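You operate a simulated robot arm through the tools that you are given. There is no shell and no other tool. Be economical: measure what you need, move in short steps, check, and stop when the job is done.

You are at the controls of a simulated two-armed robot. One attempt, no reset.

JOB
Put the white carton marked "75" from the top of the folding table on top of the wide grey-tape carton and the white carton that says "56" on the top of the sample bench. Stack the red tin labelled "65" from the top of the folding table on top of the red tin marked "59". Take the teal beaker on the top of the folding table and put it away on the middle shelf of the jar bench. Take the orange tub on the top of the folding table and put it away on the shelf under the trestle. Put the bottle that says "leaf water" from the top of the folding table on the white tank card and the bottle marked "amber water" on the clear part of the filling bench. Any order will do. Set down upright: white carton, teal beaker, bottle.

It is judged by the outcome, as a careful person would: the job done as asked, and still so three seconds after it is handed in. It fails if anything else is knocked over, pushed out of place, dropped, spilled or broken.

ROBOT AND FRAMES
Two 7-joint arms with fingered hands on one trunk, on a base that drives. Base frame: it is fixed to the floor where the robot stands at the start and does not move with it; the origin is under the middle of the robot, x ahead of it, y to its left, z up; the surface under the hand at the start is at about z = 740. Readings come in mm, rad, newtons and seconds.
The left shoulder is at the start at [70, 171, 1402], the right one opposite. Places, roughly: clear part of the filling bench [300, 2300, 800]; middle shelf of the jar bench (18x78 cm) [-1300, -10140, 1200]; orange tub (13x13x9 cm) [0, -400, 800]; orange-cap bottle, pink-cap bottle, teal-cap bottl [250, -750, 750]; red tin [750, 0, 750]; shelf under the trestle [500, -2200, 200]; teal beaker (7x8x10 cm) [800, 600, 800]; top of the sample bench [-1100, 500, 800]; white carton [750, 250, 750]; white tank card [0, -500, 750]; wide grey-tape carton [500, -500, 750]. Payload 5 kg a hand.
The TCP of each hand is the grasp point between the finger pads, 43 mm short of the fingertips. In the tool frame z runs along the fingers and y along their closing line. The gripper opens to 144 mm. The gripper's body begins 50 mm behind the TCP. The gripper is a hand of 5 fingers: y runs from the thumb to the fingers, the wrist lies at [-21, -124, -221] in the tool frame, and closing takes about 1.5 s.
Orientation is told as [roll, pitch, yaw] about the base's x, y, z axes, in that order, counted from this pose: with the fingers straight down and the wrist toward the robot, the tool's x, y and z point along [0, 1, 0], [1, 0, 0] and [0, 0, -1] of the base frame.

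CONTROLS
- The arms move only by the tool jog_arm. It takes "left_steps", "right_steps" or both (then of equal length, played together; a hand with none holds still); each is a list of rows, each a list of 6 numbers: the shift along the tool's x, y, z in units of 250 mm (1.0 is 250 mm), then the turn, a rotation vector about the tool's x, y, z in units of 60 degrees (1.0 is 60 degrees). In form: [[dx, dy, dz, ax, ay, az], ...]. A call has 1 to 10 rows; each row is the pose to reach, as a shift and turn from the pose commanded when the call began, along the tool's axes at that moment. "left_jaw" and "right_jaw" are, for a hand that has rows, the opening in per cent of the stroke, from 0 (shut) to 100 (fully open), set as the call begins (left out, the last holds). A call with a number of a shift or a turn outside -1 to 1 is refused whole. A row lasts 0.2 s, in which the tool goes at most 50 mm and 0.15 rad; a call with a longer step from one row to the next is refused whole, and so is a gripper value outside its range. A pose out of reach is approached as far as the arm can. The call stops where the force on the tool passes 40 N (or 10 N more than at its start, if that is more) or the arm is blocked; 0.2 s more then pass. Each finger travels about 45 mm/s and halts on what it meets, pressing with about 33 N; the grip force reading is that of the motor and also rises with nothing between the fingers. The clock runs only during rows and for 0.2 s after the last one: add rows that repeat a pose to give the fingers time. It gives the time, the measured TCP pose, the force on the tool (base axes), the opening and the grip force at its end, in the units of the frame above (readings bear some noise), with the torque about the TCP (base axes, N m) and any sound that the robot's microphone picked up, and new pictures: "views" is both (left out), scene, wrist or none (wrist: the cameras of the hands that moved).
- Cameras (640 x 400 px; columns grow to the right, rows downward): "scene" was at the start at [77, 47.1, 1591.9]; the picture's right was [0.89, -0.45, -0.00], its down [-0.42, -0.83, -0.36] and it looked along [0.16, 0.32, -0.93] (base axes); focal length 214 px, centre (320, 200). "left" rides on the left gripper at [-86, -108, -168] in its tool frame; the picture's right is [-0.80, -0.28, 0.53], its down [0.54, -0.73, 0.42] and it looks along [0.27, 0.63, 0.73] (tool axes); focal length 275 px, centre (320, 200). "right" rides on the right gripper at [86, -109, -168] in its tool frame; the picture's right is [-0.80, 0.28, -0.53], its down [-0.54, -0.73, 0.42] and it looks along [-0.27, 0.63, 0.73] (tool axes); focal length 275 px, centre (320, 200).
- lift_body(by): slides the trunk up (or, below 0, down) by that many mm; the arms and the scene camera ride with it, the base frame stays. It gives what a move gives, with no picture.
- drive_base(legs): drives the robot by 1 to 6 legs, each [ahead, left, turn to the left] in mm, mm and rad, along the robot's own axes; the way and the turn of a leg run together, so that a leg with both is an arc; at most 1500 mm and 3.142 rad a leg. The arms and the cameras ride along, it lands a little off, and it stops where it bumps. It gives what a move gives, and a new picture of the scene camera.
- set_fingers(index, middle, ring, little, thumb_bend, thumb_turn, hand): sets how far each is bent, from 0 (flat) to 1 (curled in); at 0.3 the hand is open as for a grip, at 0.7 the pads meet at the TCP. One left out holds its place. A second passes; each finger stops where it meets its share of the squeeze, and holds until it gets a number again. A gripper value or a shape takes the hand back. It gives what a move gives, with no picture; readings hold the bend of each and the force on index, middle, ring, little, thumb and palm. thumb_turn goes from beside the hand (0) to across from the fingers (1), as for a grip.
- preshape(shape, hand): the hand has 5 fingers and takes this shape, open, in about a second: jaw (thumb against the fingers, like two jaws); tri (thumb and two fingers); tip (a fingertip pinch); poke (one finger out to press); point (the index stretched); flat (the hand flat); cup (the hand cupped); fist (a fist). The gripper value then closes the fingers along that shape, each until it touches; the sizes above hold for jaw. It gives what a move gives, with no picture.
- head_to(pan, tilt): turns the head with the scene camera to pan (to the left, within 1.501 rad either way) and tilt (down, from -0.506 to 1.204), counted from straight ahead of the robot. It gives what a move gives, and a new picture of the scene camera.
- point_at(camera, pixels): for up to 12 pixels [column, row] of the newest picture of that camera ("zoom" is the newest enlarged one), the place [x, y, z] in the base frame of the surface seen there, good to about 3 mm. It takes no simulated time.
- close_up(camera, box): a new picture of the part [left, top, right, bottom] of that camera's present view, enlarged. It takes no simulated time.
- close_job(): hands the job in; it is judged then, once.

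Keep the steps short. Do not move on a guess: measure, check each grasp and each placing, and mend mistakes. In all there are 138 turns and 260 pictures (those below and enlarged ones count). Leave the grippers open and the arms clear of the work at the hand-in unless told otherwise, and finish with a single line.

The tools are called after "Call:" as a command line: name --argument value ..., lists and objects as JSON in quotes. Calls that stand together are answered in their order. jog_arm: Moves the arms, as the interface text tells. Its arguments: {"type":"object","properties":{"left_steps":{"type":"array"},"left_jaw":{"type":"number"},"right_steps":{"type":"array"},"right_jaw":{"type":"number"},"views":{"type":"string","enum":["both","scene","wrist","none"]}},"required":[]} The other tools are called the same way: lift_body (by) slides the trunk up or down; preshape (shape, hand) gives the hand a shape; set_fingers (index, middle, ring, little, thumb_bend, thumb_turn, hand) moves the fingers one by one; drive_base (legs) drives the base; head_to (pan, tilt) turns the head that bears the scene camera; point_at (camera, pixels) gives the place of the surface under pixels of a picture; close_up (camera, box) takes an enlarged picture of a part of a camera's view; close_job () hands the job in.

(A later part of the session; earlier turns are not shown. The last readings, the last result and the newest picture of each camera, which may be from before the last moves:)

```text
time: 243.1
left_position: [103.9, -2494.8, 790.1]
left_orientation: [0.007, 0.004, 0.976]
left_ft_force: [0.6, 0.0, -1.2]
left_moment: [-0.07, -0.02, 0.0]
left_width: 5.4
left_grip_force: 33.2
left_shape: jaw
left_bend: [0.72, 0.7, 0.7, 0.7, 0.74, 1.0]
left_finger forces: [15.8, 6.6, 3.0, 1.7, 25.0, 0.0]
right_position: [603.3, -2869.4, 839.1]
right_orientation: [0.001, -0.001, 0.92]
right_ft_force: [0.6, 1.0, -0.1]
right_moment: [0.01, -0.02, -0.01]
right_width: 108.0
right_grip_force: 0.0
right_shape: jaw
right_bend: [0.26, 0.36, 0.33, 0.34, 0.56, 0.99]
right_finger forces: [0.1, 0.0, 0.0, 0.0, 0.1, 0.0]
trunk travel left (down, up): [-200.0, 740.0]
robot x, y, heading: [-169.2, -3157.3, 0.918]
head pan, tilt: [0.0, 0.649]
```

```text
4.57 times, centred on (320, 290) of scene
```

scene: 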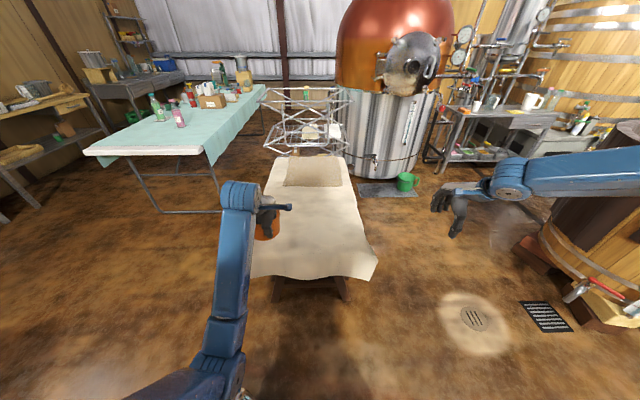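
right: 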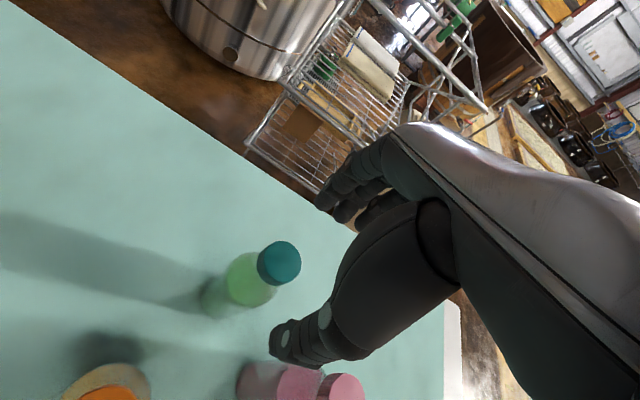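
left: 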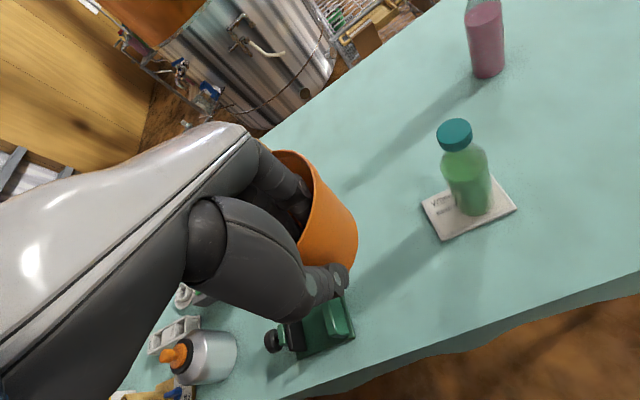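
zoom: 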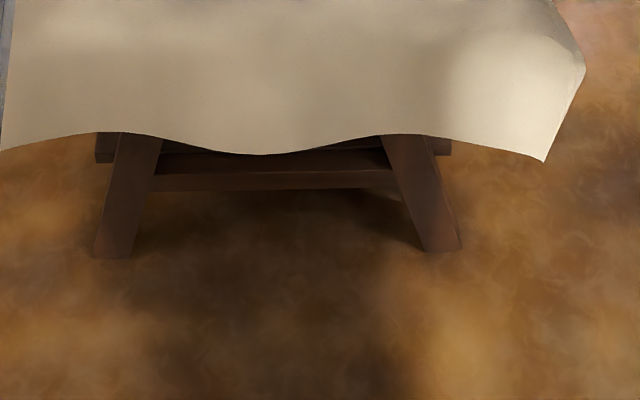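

The end has a shelf rail at z≈185 with legs, and cloth hem at z≈520. Check the far (u+) side as well: shift right 550 mm and look.

Call:
drive_base --legs '[[0, -550, 0]]'

Call:
head_to --pan 0.35 --tilt 0.55

Call:
close_up --camera "scene" --box '[240, 160, 420, 300]'

```text
time: 246.3
left_position: [554.9, -2840.9, 788.9]
left_orientation: [0.008, 0.004, 0.964]
left_ft_force: [-0.1, 0.4, -0.5]
left_moment: [-0.03, 0.04, 0.0]
left_width: 5.4
left_grip_force: 33.1
left_shape: jaw
left_bend: [0.72, 0.7, 0.7, 0.7, 0.74, 1.0]
left_finger forces: [16.0, 6.6, 3.0, 1.6, 25.0, 0.0]
right_position: [1048.5, -3221.9, 838.4]
right_orientation: [0.001, -0.001, 0.907]
right_ft_force: [0.5, -0.5, 0.5]
right_moment: [0.0, 0.01, -0.02]
right_width: 108.2
right_grip_force: 0.2
right_shape: jaw
right_bend: [0.26, 0.36, 0.33, 0.34, 0.56, 0.99]
right_finger forces: [0.1, 0.0, 0.1, 0.0, 0.0, 0.1]
trunk travel left (down, up): [-200.0, 740.0]
robot x, y, heading: [270.9, -3499.6, 0.904]
head pan, tilt: [0.0, 0.649]
```

scene: 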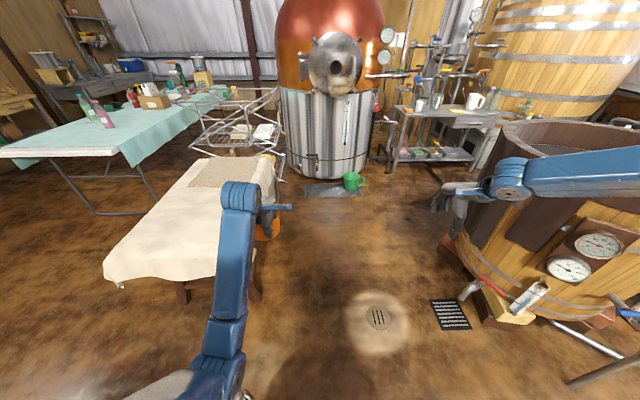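

```text
time: 247.1
left_position: [554.3, -2841.1, 790.2]
left_orientation: [0.006, 0.005, 0.965]
left_ft_force: [-0.4, 0.2, -0.9]
left_moment: [-0.03, 0.0, 0.02]
left_width: 5.2
left_grip_force: 33.0
left_shape: jaw
left_bend: [0.72, 0.7, 0.7, 0.7, 0.74, 1.0]
left_finger forces: [15.9, 6.5, 3.1, 1.7, 25.1, 0.0]
right_position: [1048.8, -3221.5, 838.6]
right_orientation: [-0.001, -0.001, 0.909]
right_ft_force: [0.2, 0.4, 0.3]
right_moment: [-0.01, -0.05, 0.0]
right_width: 108.0
right_grip_force: 0.0
right_shape: jaw
right_bend: [0.26, 0.36, 0.33, 0.34, 0.56, 0.99]
right_finger forces: [0.0, 0.0, 0.0, 0.0, 0.1, 0.1]
trunk travel left (down, up): [-200.0, 740.0]
robot x, y, heading: [266.9, -3501.2, 0.913]
head pan, tilt: [0.351, 0.55]
```

scene: 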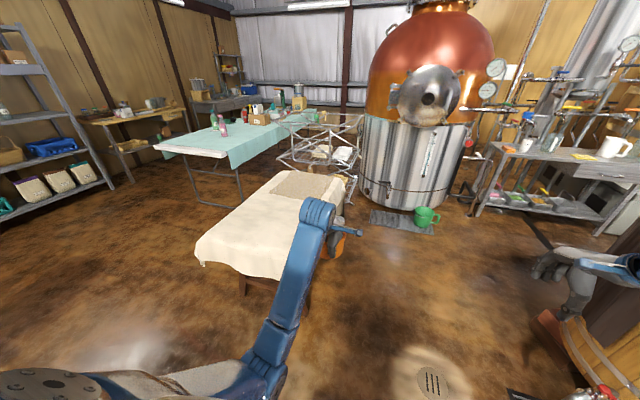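

```text
2.86 times, centred on (330, 230) of scene
```

zoom: 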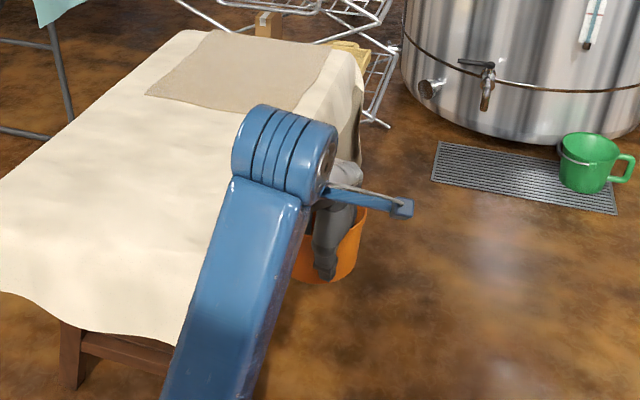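

Call:
point_at --camera "scene" --pixels '[[600, 330], [548, 325], [432, 380], [427, 225], [375, 225], [505, 200], [360, 290], [345, 195], [350, 260], [450, 290], [510, 270], [320, 280]]'

Call:
head_to --pan -0.3 --tilt 0.7

```text
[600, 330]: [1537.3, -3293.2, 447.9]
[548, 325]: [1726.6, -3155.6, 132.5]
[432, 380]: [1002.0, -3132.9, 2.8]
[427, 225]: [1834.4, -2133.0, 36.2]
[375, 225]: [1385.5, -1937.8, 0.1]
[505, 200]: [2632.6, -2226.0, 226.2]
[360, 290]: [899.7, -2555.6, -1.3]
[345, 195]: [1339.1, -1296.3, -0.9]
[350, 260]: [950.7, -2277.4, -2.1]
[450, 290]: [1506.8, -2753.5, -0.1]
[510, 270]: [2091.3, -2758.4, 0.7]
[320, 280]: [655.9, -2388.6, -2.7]
```

```text
time: 248.1
left_position: [553.6, -2841.4, 789.4]
left_orientation: [0.006, 0.003, 0.963]
left_ft_force: [0.8, -0.7, -1.1]
left_moment: [-0.04, 0.0, 0.01]
left_width: 5.6
left_grip_force: 33.2
left_shape: jaw
left_bend: [0.72, 0.7, 0.7, 0.7, 0.74, 1.0]
left_finger forces: [15.9, 6.7, 3.1, 1.7, 25.0, 0.0]
right_position: [1047.7, -3222.1, 838.5]
right_orientation: [-0.002, 0.0, 0.907]
right_ft_force: [-0.7, 0.9, -0.4]
right_moment: [-0.03, 0.01, -0.02]
right_width: 108.1
right_grip_force: 0.0
right_shape: jaw
right_bend: [0.26, 0.36, 0.33, 0.34, 0.56, 0.99]
right_finger forces: [0.0, 0.0, 0.1, 0.0, 0.0, 0.0]
trunk travel left (down, up): [-200.0, 740.0]
robot x, y, heading: [267.0, -3498.8, 0.906]
head pan, tilt: [-0.3, 0.7]
```

scene: 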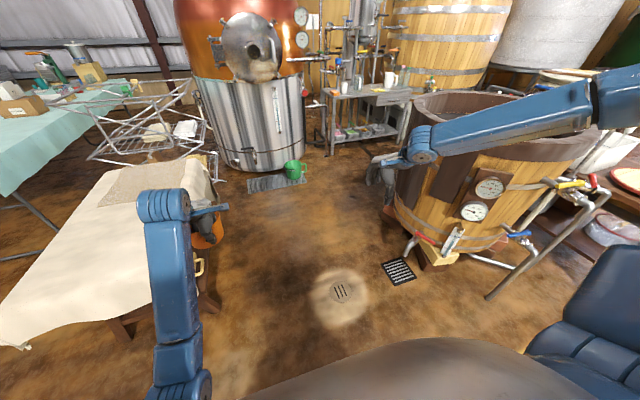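

The u+ side looks open with free floor. Drive around to it and face the trestle from there.

Call:
drive_base --legs '[[200, -200, 0], [1200, -46, 0], [0, 0, 1.607]]'

Call:
head_to --pan 0.0 --tilt 0.8

Call:
close_up --camera "scene" --box '[220, 160, 420, 300]'

```text
time: 255.7
left_position: [1609.1, -1894.1, 787.5]
left_orientation: [0.006, 0.016, 0.962]
left_ft_force: [-11.1, -11.6, 3.0]
left_moment: [0.35, -0.27, 0.45]
left_width: 7.4
left_grip_force: 33.3
left_shape: jaw
left_bend: [0.72, 0.7, 0.7, 0.7, 0.73, 0.99]
left_finger forces: [20.7, 5.9, 0.0, 0.0, 36.3, 0.1]
right_position: [2104.6, -2270.3, 840.1]
right_orientation: [0.002, 0.001, 0.907]
right_ft_force: [0.0, -0.6, 0.0]
right_moment: [0.03, 0.0, -0.01]
right_width: 107.7
right_grip_force: 0.0
right_shape: jaw
right_bend: [0.26, 0.36, 0.33, 0.34, 0.56, 0.99]
right_finger forces: [0.0, 0.1, 0.0, 0.1, 0.1, 0.1]
trunk travel left (down, up): [-200.0, 740.0]
robot x, y, heading: [1327.8, -2551.3, 0.907]
head pan, tilt: [-0.3, 0.7]
stopped in leg 2: the force on the tool passed its limit at 48 N (the readings are from after the stop); the commanded pose is now the measured one
```

scene: 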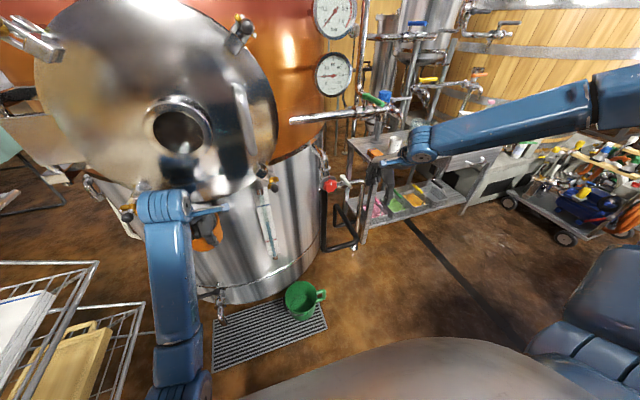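

```text
time: 256.5
left_position: [1609.0, -1895.5, 787.4]
left_orientation: [0.006, 0.015, 0.959]
left_ft_force: [-14.2, -16.8, 1.3]
left_moment: [0.27, -0.24, 0.56]
left_width: 7.6
left_grip_force: 33.1
left_shape: jaw
left_bend: [0.72, 0.7, 0.7, 0.7, 0.72, 0.99]
left_finger forces: [21.6, 3.8, 0.1, 0.0, 39.0, 0.0]
right_position: [2104.7, -2270.6, 840.5]
right_orientation: [0.0, -0.001, 0.908]
right_ft_force: [0.2, 0.7, -0.1]
right_moment: [0.02, 0.06, 0.0]
right_width: 108.0
right_grip_force: 0.0
right_shape: jaw
right_bend: [0.26, 0.36, 0.33, 0.34, 0.56, 0.99]
right_finger forces: [0.0, 0.0, 0.0, 0.1, 0.0, 0.1]
trunk travel left (down, up): [-200.0, 740.0]
robot x, y, heading: [1321.1, -2547.9, 0.907]
head pan, tilt: [0.0, 0.799]
```

scene: 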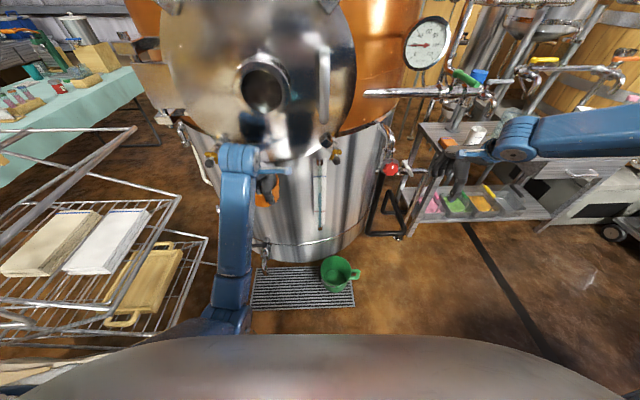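

```text
2.86 times, centred on (320, 230) of scene
```

zoom: 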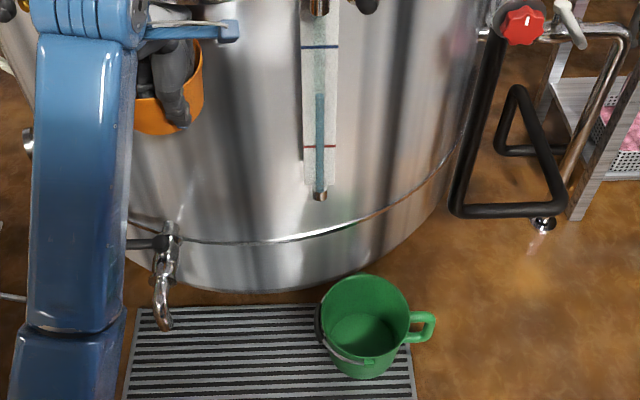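

The tub just touched the big still (fixed). Back off at once and check the grip.

Call:
drive_base --legs '[[-350, 0, 0]]'

Call:
close_up --camera "left" --box '[0, 0, 640, 400]'

Call:
close_up --camera "scene" --box '[120, 100, 360, 300]'

```text
time: 258.7
left_position: [1390.3, -2164.0, 787.6]
left_orientation: [0.007, 0.013, 0.971]
left_ft_force: [-1.0, -0.2, -0.3]
left_moment: [-0.01, -0.01, -0.01]
left_width: 5.8
left_grip_force: 33.0
left_shape: jaw
left_bend: [0.72, 0.7, 0.7, 0.7, 0.73, 1.0]
left_finger forces: [16.8, 8.5, 0.9, 2.1, 27.5, 0.1]
right_position: [1890.1, -2538.8, 840.1]
right_orientation: [-0.001, 0.0, 0.914]
right_ft_force: [0.2, 0.3, -0.5]
right_moment: [0.02, -0.03, -0.02]
right_width: 108.2
right_grip_force: 0.0
right_shape: jaw
right_bend: [0.26, 0.36, 0.33, 0.34, 0.56, 0.99]
right_finger forces: [0.0, 0.1, 0.0, 0.0, 0.0, 0.0]
trunk travel left (down, up): [-200.0, 740.0]
robot x, y, heading: [1117.0, -2824.1, 0.913]
head pan, tilt: [0.0, 0.799]
```

scene: 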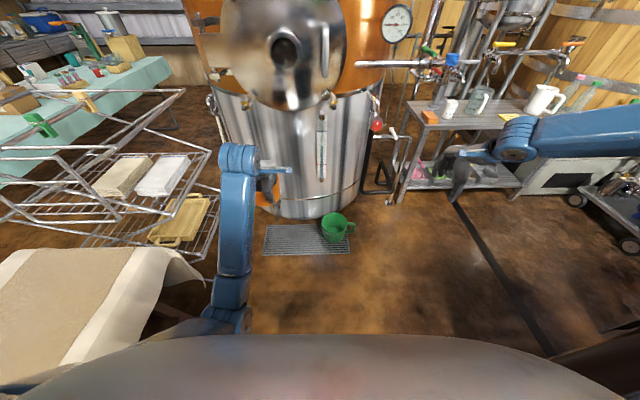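

```text
1.00 times, centred on (320, 200) of left (not enlarged: the box is as wide or as high as the picture)
```

zoom: 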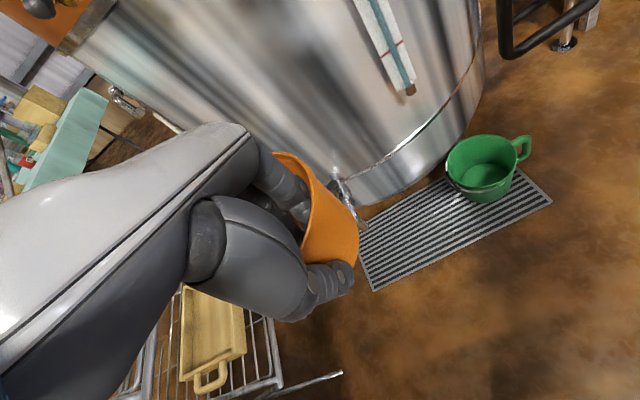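

```text
2.00 times, centred on (240, 200) of scene
```

zoom: 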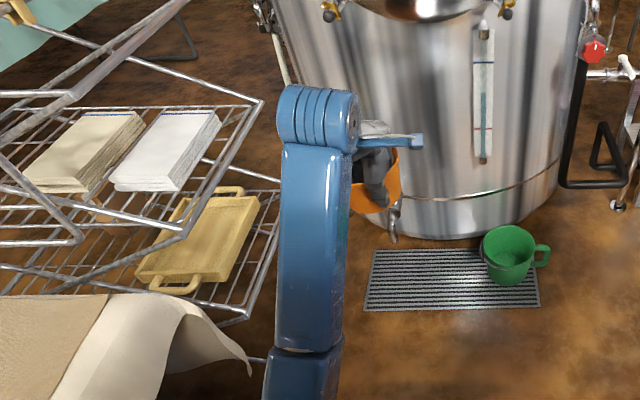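

Grip is still good. Raise the trunk, turn to face the trestle's open side, then look.

Call:
lift_body --by 300

Call:
drive_base --legs '[[0, 0, 1.6]]'

Call:
head_to --pan -0.2 --tilt 0.8

Call:
close_up --camera "scene" --box '[240, 150, 440, 290]'

```text
time: 261.7
left_position: [1390.9, -2164.9, 1087.2]
left_orientation: [0.007, 0.014, 0.969]
left_ft_force: [0.1, 0.4, -0.9]
left_moment: [-0.02, -0.02, 0.02]
left_width: 5.6
left_grip_force: 33.4
left_shape: jaw
left_bend: [0.72, 0.7, 0.7, 0.7, 0.73, 1.0]
left_finger forces: [16.8, 8.5, 1.0, 2.0, 27.5, 0.1]
right_position: [1891.9, -2536.2, 1140.4]
right_orientation: [0.001, 0.0, 0.916]
right_ft_force: [0.1, 0.4, 0.5]
right_moment: [0.02, 0.0, -0.01]
right_width: 108.1
right_grip_force: 0.2
right_shape: jaw
right_bend: [0.26, 0.36, 0.33, 0.34, 0.56, 0.99]
right_finger forces: [0.1, 0.0, 0.1, 0.0, 0.0, 0.1]
trunk travel left (down, up): [-500.0, 440.0]
robot x, y, heading: [1110.6, -2825.3, 0.918]
head pan, tilt: [0.0, 0.799]
```

```text
time: 266.0
left_position: [446.3, -2563.5, 1087.2]
left_orientation: [0.005, 0.013, 2.566]
left_ft_force: [0.5, 0.0, -1.2]
left_moment: [-0.02, -0.04, 0.02]
left_width: 5.6
left_grip_force: 33.2
left_shape: jaw
left_bend: [0.72, 0.7, 0.7, 0.7, 0.73, 1.0]
left_finger forces: [16.6, 8.2, 1.1, 2.2, 26.9, 0.1]
right_position: [806.5, -2054.9, 1137.6]
right_orientation: [0.0, -0.001, 2.511]
right_ft_force: [-0.5, 0.3, 0.0]
right_moment: [0.02, 0.02, 0.01]
right_width: 108.0
right_grip_force: 0.1
right_shape: jaw
right_bend: [0.26, 0.36, 0.33, 0.34, 0.56, 0.99]
right_finger forces: [0.0, 0.0, 0.0, 0.0, 0.0, 0.0]
trunk travel left (down, up): [-500.0, 440.0]
robot x, y, heading: [1117.0, -2827.0, 2.51]
head pan, tilt: [0.0, 0.799]
```

scene: 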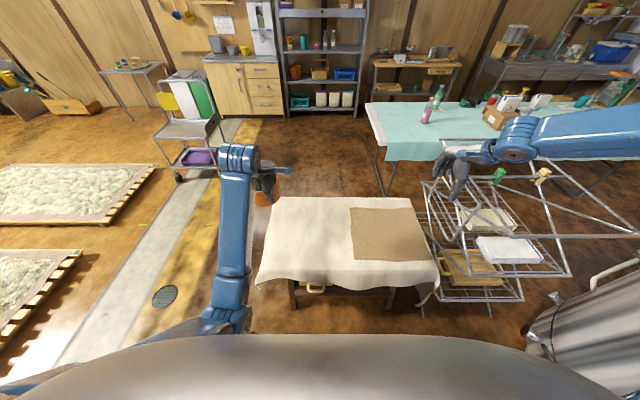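

```text
time: 266.8
left_position: [447.8, -2564.2, 1085.4]
left_orientation: [0.007, 0.017, 2.565]
left_ft_force: [0.2, -0.2, -0.5]
left_moment: [0.01, -0.04, 0.02]
left_width: 5.8
left_grip_force: 33.1
left_shape: jaw
left_bend: [0.72, 0.7, 0.7, 0.7, 0.73, 1.0]
left_finger forces: [16.7, 8.2, 1.0, 2.1, 26.9, 0.0]
right_position: [806.4, -2055.0, 1138.9]
right_orientation: [-0.001, 0.001, 2.512]
right_ft_force: [0.1, -0.5, -0.4]
right_moment: [0.01, -0.04, -0.01]
right_width: 108.0
right_grip_force: 0.1
right_shape: jaw
right_bend: [0.26, 0.36, 0.33, 0.34, 0.56, 0.99]
right_finger forces: [0.0, 0.1, 0.0, 0.1, 0.0, 0.0]
trunk travel left (down, up): [-500.0, 440.0]
robot x, y, heading: [1113.1, -2820.1, 2.513]
head pan, tilt: [-0.201, 0.799]
```

scene: 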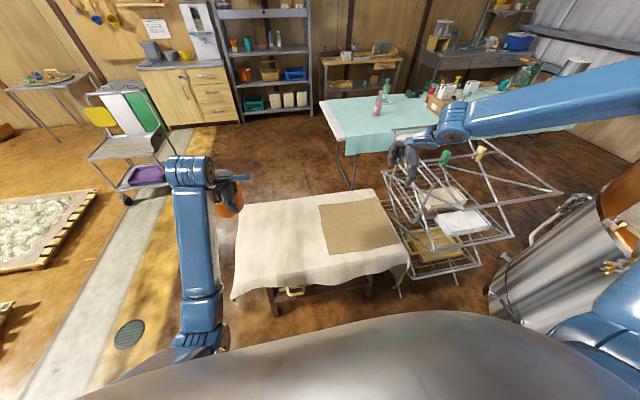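

```text
2.86 times, centred on (340, 220) of scene
```

zoom: 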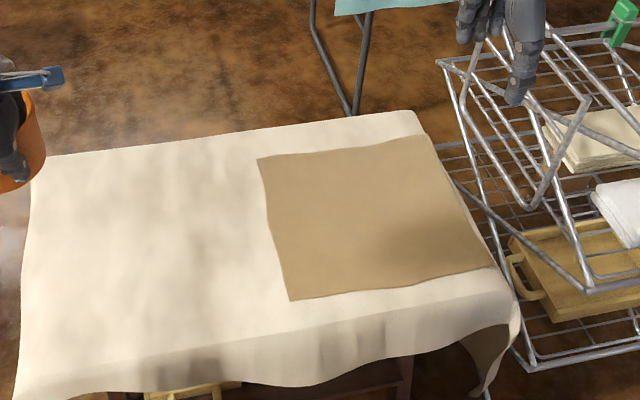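

Call:
point_at --camera "scene" --pixels '[[446, 158], [478, 152], [560, 190], [390, 205], [400, 295], [455, 283], [275, 310], [368, 297], [320, 285], [290, 293], [410, 262], [232, 298]]'

Call:
close_up --camera "scene" --box '[220, 260, 420, 330]'

```text
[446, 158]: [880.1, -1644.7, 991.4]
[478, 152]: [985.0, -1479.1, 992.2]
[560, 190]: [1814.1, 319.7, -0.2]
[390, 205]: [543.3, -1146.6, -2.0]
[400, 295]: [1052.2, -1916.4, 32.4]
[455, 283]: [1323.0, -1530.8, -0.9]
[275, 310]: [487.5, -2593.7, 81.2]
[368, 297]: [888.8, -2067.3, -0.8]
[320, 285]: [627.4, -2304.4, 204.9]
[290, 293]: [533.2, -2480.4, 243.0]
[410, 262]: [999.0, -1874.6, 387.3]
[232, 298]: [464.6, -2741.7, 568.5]
```

```text
3.20 times, centred on (320, 295) of scene
```

zoom: 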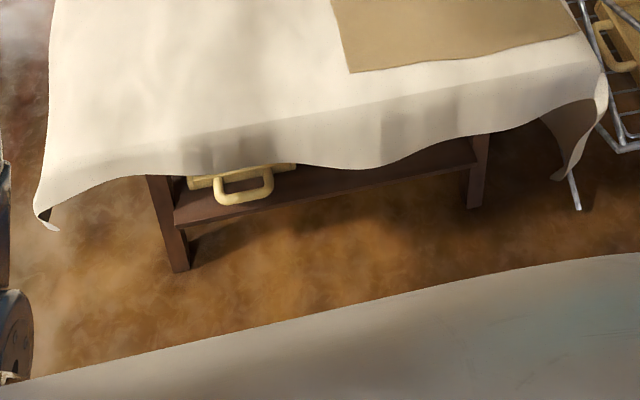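

The shelf (z≈205) is visible from this side; clear part right of the yellow tray. First tuck the right arm aside and bring the left hand to the middle, backing off a bit.

Call:
jog_arm --left_steps '[[-0.1, 0, 0, 0, 0, 0], [-0.2, 0, 0, 0, 0, 0], [-0.3, 0, 0, 0, 0, 0], [-0.4, 0, 0, 0, 0, 0], [-0.5, 0, 0, 0, 0, 0], [-0.6, 0, 0, 0, 0, 0], [-0.7, 0, 0, 0, 0, 0], [-0.8, 0, 0, 0, 0, 0]]' --right_steps '[[-0.1, -0.12, 0, 0, 0, 0], [-0.2, -0.24, 0, 0, 0, 0], [-0.3, -0.36, 0, 0, 0, 0], [-0.4, -0.48, 0, 0, 0, 0], [-0.5, -0.6, 0, 0, 0, 0], [-0.6, -0.72, 0, 0, 0, 0], [-0.7, -0.84, 0, 0, 0, 0], [-0.8, -0.95, 0, 0, 0, 0]]' --views "none"

Call:
drive_base --legs '[[-260, -200, 0]]'

Call:
head_to --pan 0.0 --tilt 0.75

Call:
close_up --camera "scene" --box '[220, 180, 420, 300]'

```text
time: 268.8
left_position: [525.9, -2422.2, 1073.8]
left_orientation: [0.064, 0.007, 2.597]
left_ft_force: [-0.2, -0.7, -1.0]
left_moment: [-0.04, -0.05, -0.02]
left_width: 6.1
left_grip_force: 32.5
left_shape: jaw
left_bend: [0.72, 0.7, 0.7, 0.7, 0.73, 1.0]
left_finger forces: [16.6, 8.3, 1.1, 2.1, 27.0, 0.0]
right_position: [1113.0, -2032.2, 1139.2]
right_orientation: [-0.001, 0.0, 2.513]
right_ft_force: [0.6, 0.7, -1.9]
right_moment: [-0.03, 0.01, -0.01]
right_width: 108.2
right_grip_force: 0.0
right_shape: jaw
right_bend: [0.26, 0.36, 0.33, 0.34, 0.56, 0.99]
right_finger forces: [0.1, 0.0, 0.0, 0.1, 0.0, 0.1]
trunk travel left (down, up): [-500.0, 440.0]
robot x, y, heading: [1113.8, -2822.5, 2.508]
head pan, tilt: [-0.201, 0.799]
stopped in row 8 (left hand): the arm was blocked; the commanded pose is now the measured one
```

```text
time: 270.9
left_position: [854.8, -2410.0, 1074.3]
left_orientation: [0.063, 0.006, 2.596]
left_ft_force: [-0.7, 0.4, -0.6]
left_moment: [0.01, -0.07, -0.01]
left_width: 5.6
left_grip_force: 33.0
left_shape: jaw
left_bend: [0.72, 0.7, 0.7, 0.7, 0.73, 1.0]
left_finger forces: [16.8, 8.2, 1.1, 2.1, 27.1, 0.0]
right_position: [1440.6, -2021.0, 1140.2]
right_orientation: [-0.001, 0.0, 2.513]
right_ft_force: [-0.8, -0.3, -0.8]
right_moment: [0.01, -0.03, 0.06]
right_width: 107.8
right_grip_force: 0.1
right_shape: jaw
right_bend: [0.26, 0.36, 0.33, 0.34, 0.56, 0.99]
right_finger forces: [0.1, 0.0, 0.0, 0.0, 0.0, 0.0]
trunk travel left (down, up): [-500.0, 440.0]
robot x, y, heading: [1443.7, -2813.9, 2.512]
head pan, tilt: [-0.201, 0.799]
```

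scene: 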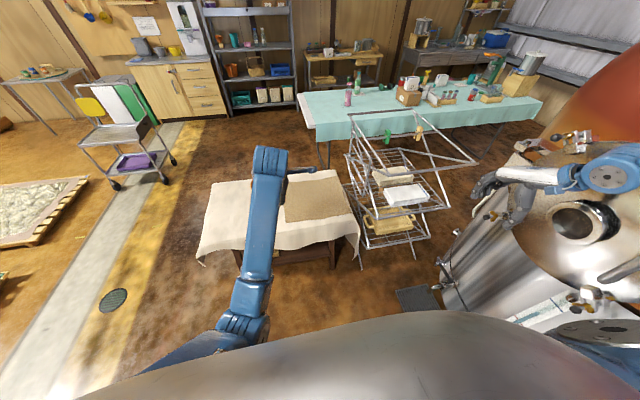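

```text
time: 271.7
left_position: [854.8, -2410.7, 1074.8]
left_orientation: [0.063, 0.004, 2.594]
left_ft_force: [-0.3, -0.5, -1.5]
left_moment: [0.0, -0.03, -0.02]
left_width: 5.6
left_grip_force: 33.0
left_shape: jaw
left_bend: [0.72, 0.7, 0.7, 0.7, 0.73, 1.0]
left_finger forces: [16.7, 8.2, 1.1, 2.3, 27.1, 0.1]
right_position: [1442.7, -2020.6, 1140.2]
right_orientation: [0.001, -0.002, 2.513]
right_ft_force: [0.1, 0.3, -0.2]
right_moment: [0.01, 0.03, -0.01]
right_width: 107.9
right_grip_force: 0.0
right_shape: jaw
right_bend: [0.26, 0.36, 0.33, 0.34, 0.56, 0.99]
right_finger forces: [0.0, 0.0, 0.0, 0.1, 0.0, 0.0]
trunk travel left (down, up): [-500.0, 440.0]
robot x, y, heading: [1441.5, -2810.5, 2.511]
head pan, tilt: [0.0, 0.75]
```

scene: 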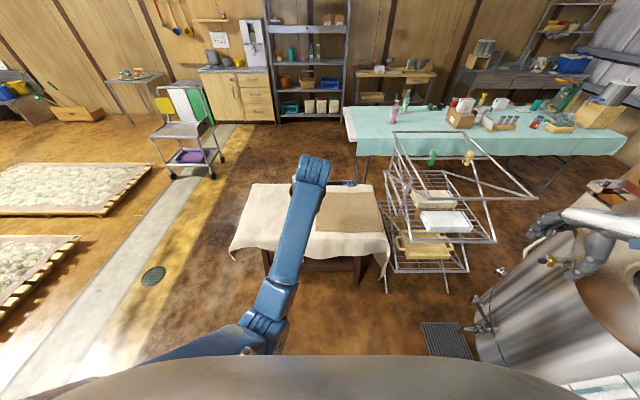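

```text
3.20 times, centred on (320, 240) of scene
```

zoom: 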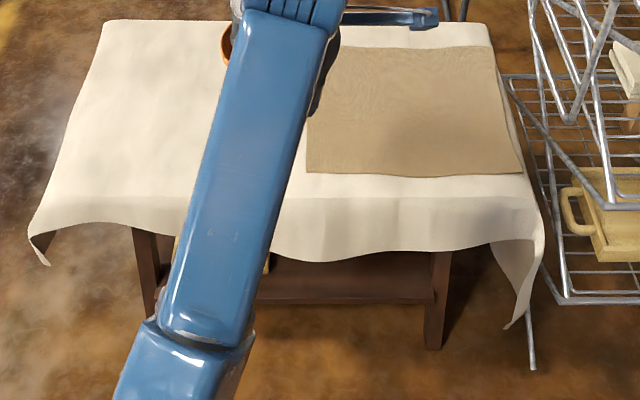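

Call:
point_at --camera "zoom" --pixels '[[300, 256], [390, 246], [450, 243], [340, 257], [350, 262], [350, 290], [350, 303], [440, 340], [400, 275], [420, 262], [300, 285], [390, 205]]'

```text
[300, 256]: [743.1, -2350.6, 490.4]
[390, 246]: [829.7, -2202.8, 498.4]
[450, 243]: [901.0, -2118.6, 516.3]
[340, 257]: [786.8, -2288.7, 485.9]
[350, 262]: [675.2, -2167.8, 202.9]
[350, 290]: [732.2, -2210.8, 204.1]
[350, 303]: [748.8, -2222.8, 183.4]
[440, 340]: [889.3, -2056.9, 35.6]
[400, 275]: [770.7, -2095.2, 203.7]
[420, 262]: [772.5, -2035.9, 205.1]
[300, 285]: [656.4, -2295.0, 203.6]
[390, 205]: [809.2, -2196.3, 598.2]
```

Shelf z=204, front edge u≈1913; cloth hem at z≈490. Plan: enter from this side with the hand low. Back 50, right 60, lower the trunk 500 mm.

Call:
drive_base --legs '[[-50, -60, 0]]'

Call:
lift_body --by -500

Call:
head_to --pan 0.0 --tilt 0.55

Call:
close_up --camera "scene" --box '[220, 180, 420, 300]'

```text
time: 272.7
left_position: [925.9, -2392.0, 1073.5]
left_orientation: [0.061, 0.008, 2.596]
left_ft_force: [0.4, -0.4, -0.5]
left_moment: [0.06, -0.13, -0.07]
left_width: 5.6
left_grip_force: 32.5
left_shape: jaw
left_bend: [0.72, 0.7, 0.7, 0.7, 0.73, 1.0]
left_finger forces: [16.7, 8.2, 1.1, 2.2, 27.1, 0.0]
right_position: [1512.7, -2002.8, 1140.4]
right_orientation: [-0.001, 0.002, 2.515]
right_ft_force: [0.2, 0.0, 0.5]
right_moment: [0.03, -0.05, 0.05]
right_width: 108.3
right_grip_force: 0.1
right_shape: jaw
right_bend: [0.26, 0.36, 0.33, 0.34, 0.56, 0.99]
right_finger forces: [0.0, 0.0, 0.1, 0.0, 0.1, 0.0]
trunk travel left (down, up): [-500.0, 440.0]
robot x, y, heading: [1518.1, -2795.7, 2.507]
head pan, tilt: [0.0, 0.75]
```

scene: 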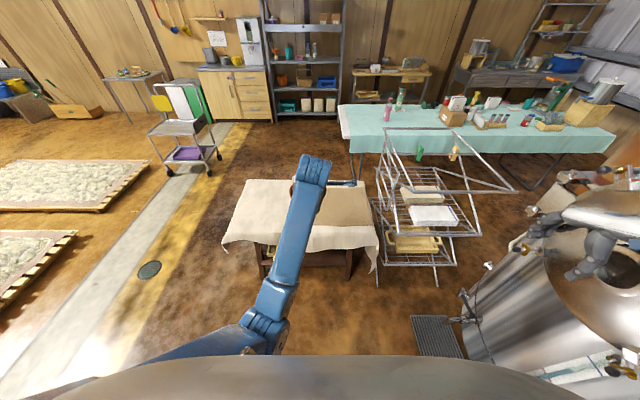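

```text
refused: -500 is not a number from -400 to 400
```

```text
time: 273.4
left_position: [930.0, -2391.0, 1074.8]
left_orientation: [0.066, 0.006, 2.595]
left_ft_force: [0.7, 0.4, -2.0]
left_moment: [0.02, 0.03, 0.01]
left_width: 5.8
left_grip_force: 33.7
left_shape: jaw
left_bend: [0.72, 0.7, 0.7, 0.7, 0.73, 1.0]
left_finger forces: [16.8, 8.2, 1.1, 2.2, 27.1, 0.1]
right_position: [1515.7, -2001.8, 1139.2]
right_orientation: [0.001, -0.001, 2.514]
right_ft_force: [0.6, -0.1, -0.5]
right_moment: [-0.04, 0.07, -0.01]
right_width: 108.4
right_grip_force: 0.0
right_shape: jaw
right_bend: [0.26, 0.36, 0.33, 0.34, 0.56, 0.99]
right_finger forces: [0.0, 0.0, 0.0, 0.1, 0.0, 0.0]
trunk travel left (down, up): [-500.0, 440.0]
robot x, y, heading: [1520.1, -2795.4, 2.514]
head pan, tilt: [0.0, 0.55]
```

scene: 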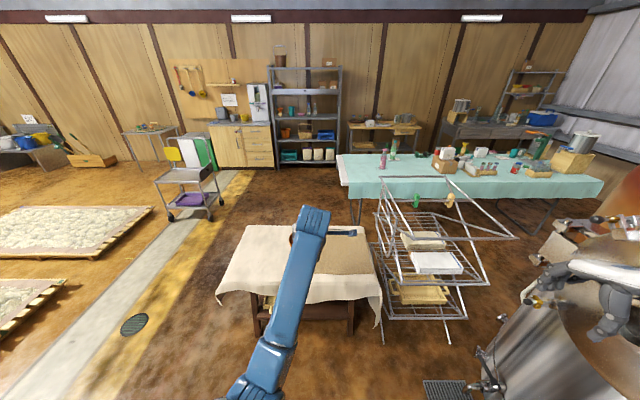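

```text
3.20 times, centred on (320, 240) of scene
```

zoom: 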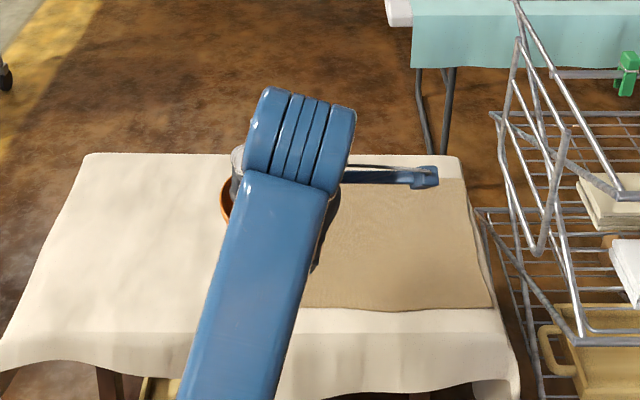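

Lower the trunk in two moves (-400, -100).

Call:
lift_body --by -400

Call:
lift_body --by -100

Call:
jog_arm --left_steps '[[0, 0, 0.1, 0, -0.03, 0], [0, 0, 0.25, 0, -0.06, 0], [0, 0, 0.42, -0.06, -0.06, 0.04], [0, 0, 0.6, -0.134, -0.06, 0.07], [0, 0, 0.78, -0.134, -0.06, 0.07], [0, 0, 0.96, -0.134, -0.06, 0.07], [0, 0, 0.96, -0.134, -0.06, 0.07]]' --views "both"

```text
time: 277.3
left_position: [928.6, -2390.7, 673.8]
left_orientation: [0.066, 0.007, 2.595]
left_ft_force: [-0.3, 0.1, -1.4]
left_moment: [0.03, -0.07, -0.02]
left_width: 5.6
left_grip_force: 33.2
left_shape: jaw
left_bend: [0.72, 0.7, 0.7, 0.7, 0.73, 1.0]
left_finger forces: [16.8, 8.1, 1.2, 2.2, 27.3, 0.0]
right_position: [1515.6, -2001.5, 740.4]
right_orientation: [-0.002, -0.001, 2.514]
right_ft_force: [0.5, 0.4, 0.3]
right_moment: [0.04, -0.01, 0.03]
right_width: 108.2
right_grip_force: 0.1
right_shape: jaw
right_bend: [0.26, 0.36, 0.33, 0.34, 0.56, 0.99]
right_finger forces: [0.0, 0.0, 0.0, 0.1, 0.1, 0.1]
trunk travel left (down, up): [-100.0, 840.0]
robot x, y, heading: [1516.6, -2798.2, 2.508]
head pan, tilt: [0.0, 0.55]
```

```text
time: 278.6
left_position: [909.0, -2416.0, 576.8]
left_orientation: [0.04, 0.008, 2.614]
left_ft_force: [-0.3, 0.1, -0.5]
left_moment: [0.04, -0.08, -0.01]
left_width: 5.5
left_grip_force: 32.8
left_shape: jaw
left_bend: [0.72, 0.7, 0.7, 0.7, 0.73, 1.0]
left_finger forces: [16.9, 8.3, 1.2, 2.2, 27.4, 0.0]
right_position: [1484.8, -2020.9, 658.6]
right_orientation: [-0.024, -0.006, 2.542]
right_ft_force: [0.3, -0.6, -0.2]
right_moment: [0.08, -0.03, -0.01]
right_width: 108.2
right_grip_force: 0.0
right_shape: jaw
right_bend: [0.26, 0.36, 0.33, 0.34, 0.56, 0.99]
right_finger forces: [0.1, 0.0, 0.1, 0.0, 0.1, 0.0]
trunk travel left (down, up): [0.0, 940.0]
robot x, y, heading: [1508.1, -2796.6, 2.533]
head pan, tilt: [0.0, 0.55]
```

```text
time: 280.4
left_position: [838.7, -2466.7, 341.1]
left_orientation: [0.101, -0.177, 2.533]
left_ft_force: [-0.8, -0.7, -1.7]
left_moment: [0.08, -0.08, -0.03]
left_width: 5.7
left_grip_force: 33.0
left_shape: jaw
left_bend: [0.72, 0.7, 0.7, 0.7, 0.73, 1.0]
left_finger forces: [17.5, 7.8, 1.4, 2.5, 27.8, 0.0]
right_position: [1484.2, -2024.1, 657.6]
right_orientation: [-0.018, -0.003, 2.549]
right_ft_force: [0.0, 0.1, -0.7]
right_moment: [-0.05, 0.03, 0.01]
right_width: 108.1
right_grip_force: 0.0
right_shape: jaw
right_bend: [0.26, 0.36, 0.33, 0.34, 0.56, 0.99]
right_finger forces: [0.0, 0.1, 0.0, 0.0, 0.0, 0.1]
trunk travel left (down, up): [0.0, 940.0]
robot x, y, heading: [1513.5, -2797.4, 2.528]
head pan, tilt: [0.0, 0.55]
stopped in row 7 (left hand): the arm was blocked; the commanded pose is now the measured one
```

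scene: 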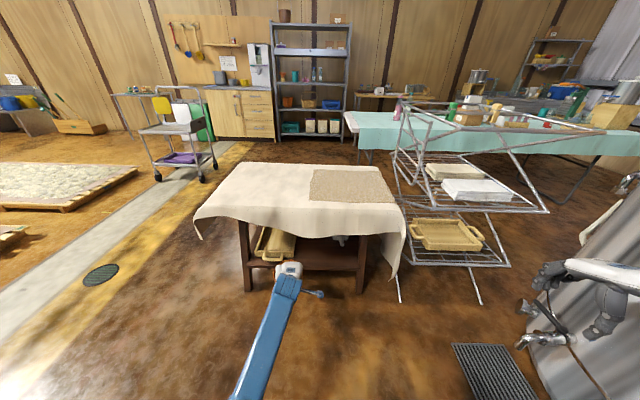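
left: 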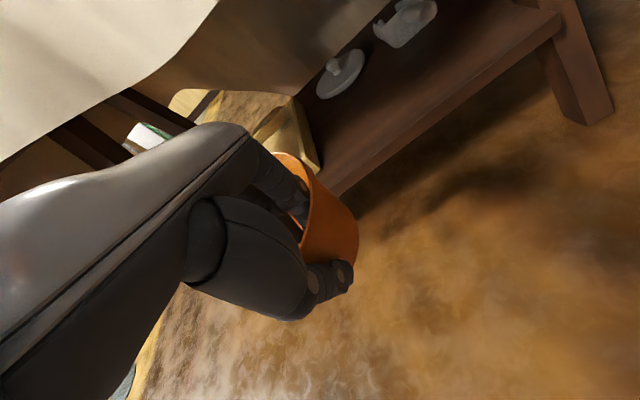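

The shelf is now in view. Something nudged the base on the last 100 mm; check the right hand and the shelf contents.

Call:
close_up --camera "right" --box '[0, 0, 640, 400]'

Call:
close_up --camera "scene" --box '[230, 200, 410, 310]'

Call:
point_at --camera "zoom" --pixels '[[385, 140], [375, 155], [235, 150], [255, 170], [300, 175], [330, 175], [420, 190], [330, 240], [450, 170], [220, 215], [300, 140]]'

```text
1.00 times, centred on (320, 200) of right (not enlarged: the box is as wide or as high as the picture)
```

zoom: 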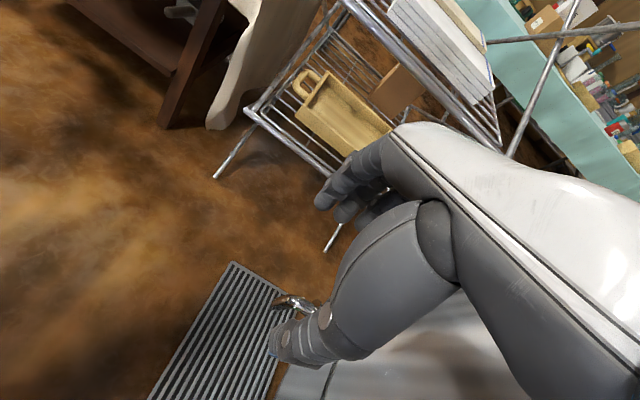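

```text
3.56 times, centred on (320, 255) of scene
```

zoom: 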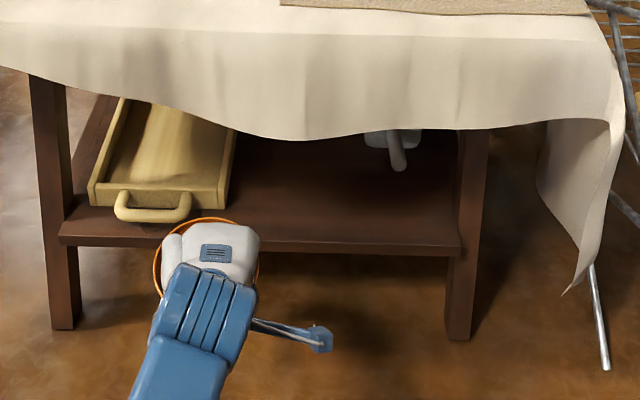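

```text
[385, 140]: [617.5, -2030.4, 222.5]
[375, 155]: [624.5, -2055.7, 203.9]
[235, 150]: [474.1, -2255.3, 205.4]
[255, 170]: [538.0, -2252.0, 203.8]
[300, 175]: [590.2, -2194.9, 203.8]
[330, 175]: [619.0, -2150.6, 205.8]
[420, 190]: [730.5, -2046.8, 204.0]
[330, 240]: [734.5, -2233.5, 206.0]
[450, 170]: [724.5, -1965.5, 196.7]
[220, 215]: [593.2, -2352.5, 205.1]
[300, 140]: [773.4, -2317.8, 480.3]
```

Right thumb is by the still's tap. Move the right hand up and inward; shift the left hand 100 mm left and level its roll.

Call:
jog_arm --left_steps '[[0.05, 0, 0, 0, -0.02, 0], [0.1, 0, 0, 0, -0.04, 0], [0.15, 0, 0, 0, -0.06, 0], [0.2, 0, 0, 0, -0.08, 0], [0.25, 0, 0, 0, -0.097, 0], [0.3, 0, 0, 0, -0.097, 0], [0.35, 0, 0, 0, -0.097, 0], [0.4, 0, 0, 0, -0.097, 0], [0.4, 0, 0, 0, -0.097, 0]]' --right_steps '[[0.02, 0, -0.15, 0, 0, 0], [0.04, 0, -0.32, 0, 0, 0], [0.2, 0.06, -0.36, 0, 0, 0], [0.36, 0.14, -0.36, 0, 0, 0], [0.5, 0.25, -0.36, 0, 0, 0], [0.64, 0.36, -0.36, 0, 0, 0], [0.78, 0.46, -0.36, 0, 0, 0], [0.88, 0.52, -0.36, 0, 0, 0], [0.88, 0.52, -0.36, 0, 0, 0]]' --views "scene"

Call:
drive_base --legs '[[0, 0, -0.228]]'

```text
time: 282.4
left_position: [799.0, -2533.7, 354.2]
left_orientation: [0.015, -0.175, 2.518]
left_ft_force: [-0.3, 0.9, -0.3]
left_moment: [-0.06, -0.01, 0.01]
left_width: 5.8
left_grip_force: 32.8
left_shape: jaw
left_bend: [0.72, 0.7, 0.7, 0.7, 0.73, 1.0]
left_finger forces: [17.7, 7.5, 1.5, 2.6, 28.0, 0.1]
right_position: [1275.2, -2115.4, 730.8]
right_orientation: [0.009, 0.002, 2.529]
right_ft_force: [0.2, 0.3, -0.7]
right_moment: [-0.01, 0.09, 0.04]
right_width: 108.3
right_grip_force: 0.1
right_shape: jaw
right_bend: [0.26, 0.36, 0.33, 0.34, 0.56, 0.99]
right_finger forces: [0.1, 0.0, 0.0, 0.1, 0.0, 0.0]
trunk travel left (down, up): [0.0, 940.0]
robot x, y, heading: [1514.3, -2793.4, 2.523]
head pan, tilt: [0.0, 0.55]
```

scene: 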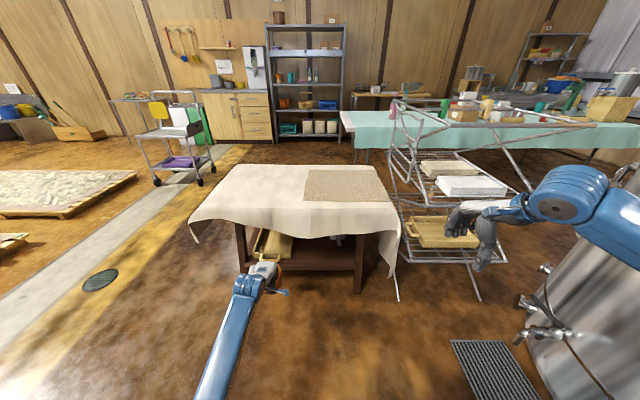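

```text
time: 283.6
left_position: [876.8, -2380.0, 353.7]
left_orientation: [0.015, -0.171, 2.292]
left_ft_force: [0.5, 0.4, -1.6]
left_moment: [-0.05, -0.02, 0.01]
left_width: 5.8
left_grip_force: 32.7
left_shape: jaw
left_bend: [0.72, 0.7, 0.7, 0.7, 0.73, 1.0]
left_finger forces: [17.7, 7.7, 1.5, 2.4, 27.7, 0.0]
right_position: [1434.3, -2079.8, 730.0]
right_orientation: [0.008, 0.002, 2.302]
right_ft_force: [-0.6, -0.1, -0.4]
right_moment: [-0.01, 0.02, -0.03]
right_width: 108.0
right_grip_force: 0.2
right_shape: jaw
right_bend: [0.26, 0.36, 0.33, 0.34, 0.56, 0.99]
right_finger forces: [0.1, 0.0, 0.1, 0.0, 0.0, 0.1]
trunk travel left (down, up): [0.0, 940.0]
robot x, y, heading: [1513.2, -2794.5, 2.288]
head pan, tilt: [0.0, 0.55]
```

scene: 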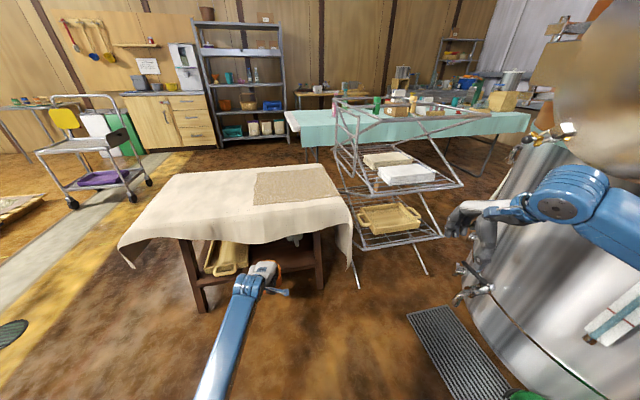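

Lower 55 mm, then drive in 120 mm first and look.

Call:
jog_arm --left_steps '[[0, 0, 0.08, 0, 0, 0], [0, 0, 0.16, 0, 0, 0], [0, 0, 0.22, 0, 0, 0], [0, 0, 0.22, 0, 0, 0]]' --views "none"

Call:
drive_base --legs '[[117, 27, 0]]'

Call:
close_up --camera "left" --box '[0, 0, 640, 400]'

Call:
close_up --camera "scene" --box '[160, 200, 360, 330]'

```text
time: 284.6
left_position: [870.3, -2373.3, 299.2]
left_orientation: [0.015, -0.172, 2.292]
left_ft_force: [0.9, 0.6, -1.6]
left_moment: [0.02, -0.06, -0.03]
left_width: 5.9
left_grip_force: 32.9
left_shape: jaw
left_bend: [0.72, 0.7, 0.7, 0.7, 0.73, 1.0]
left_finger forces: [17.8, 7.5, 1.5, 2.6, 27.6, 0.1]
right_position: [1434.8, -2079.3, 731.4]
right_orientation: [0.008, 0.001, 2.303]
right_ft_force: [0.5, 0.0, 0.7]
right_moment: [0.01, 0.01, 0.0]
right_width: 108.2
right_grip_force: 0.1
right_shape: jaw
right_bend: [0.26, 0.36, 0.33, 0.34, 0.56, 0.99]
right_finger forces: [0.0, 0.1, 0.1, 0.0, 0.0, 0.1]
trunk travel left (down, up): [0.0, 940.0]
robot x, y, heading: [1520.0, -2797.4, 2.291]
head pan, tilt: [0.0, 0.55]
```

```text
time: 285.9
left_position: [771.8, -2300.6, 296.9]
left_orientation: [0.015, -0.169, 2.291]
left_ft_force: [-0.4, -0.4, -0.7]
left_moment: [-0.01, -0.06, -0.01]
left_width: 5.6
left_grip_force: 32.4
left_shape: jaw
left_bend: [0.72, 0.7, 0.7, 0.7, 0.73, 1.0]
left_finger forces: [17.9, 7.5, 1.6, 2.5, 27.8, 0.0]
right_position: [1336.4, -2009.2, 730.0]
right_orientation: [0.008, 0.001, 2.303]
right_ft_force: [0.0, 0.3, 0.7]
right_moment: [-0.01, -0.04, -0.07]
right_width: 108.3
right_grip_force: 0.1
right_shape: jaw
right_bend: [0.26, 0.36, 0.33, 0.34, 0.56, 0.99]
right_finger forces: [0.0, 0.0, 0.0, 0.0, 0.1, 0.0]
trunk travel left (down, up): [0.0, 940.0]
robot x, y, heading: [1419.4, -2726.0, 2.289]
head pan, tilt: [0.0, 0.55]
```

scene: 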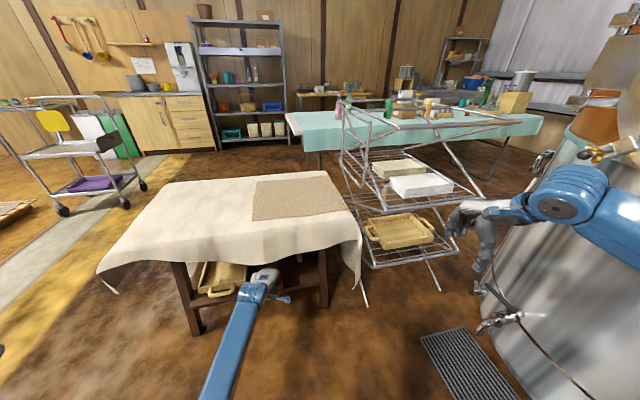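

```text
1.00 times, centred on (320, 200) of left (not enlarged: the box is as wide or as high as the picture)
```

zoom: 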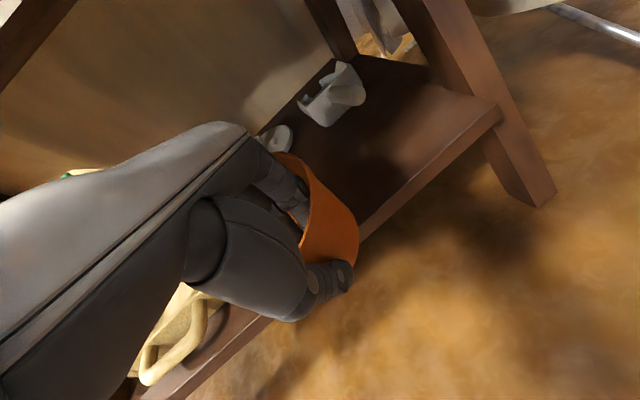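

```text
3.08 times, centred on (260, 265) of scene
```

zoom: 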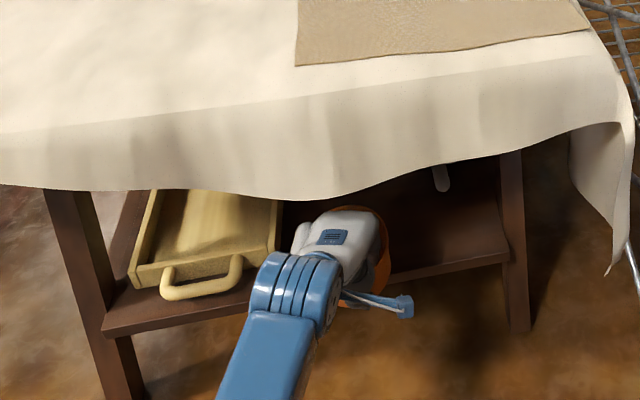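

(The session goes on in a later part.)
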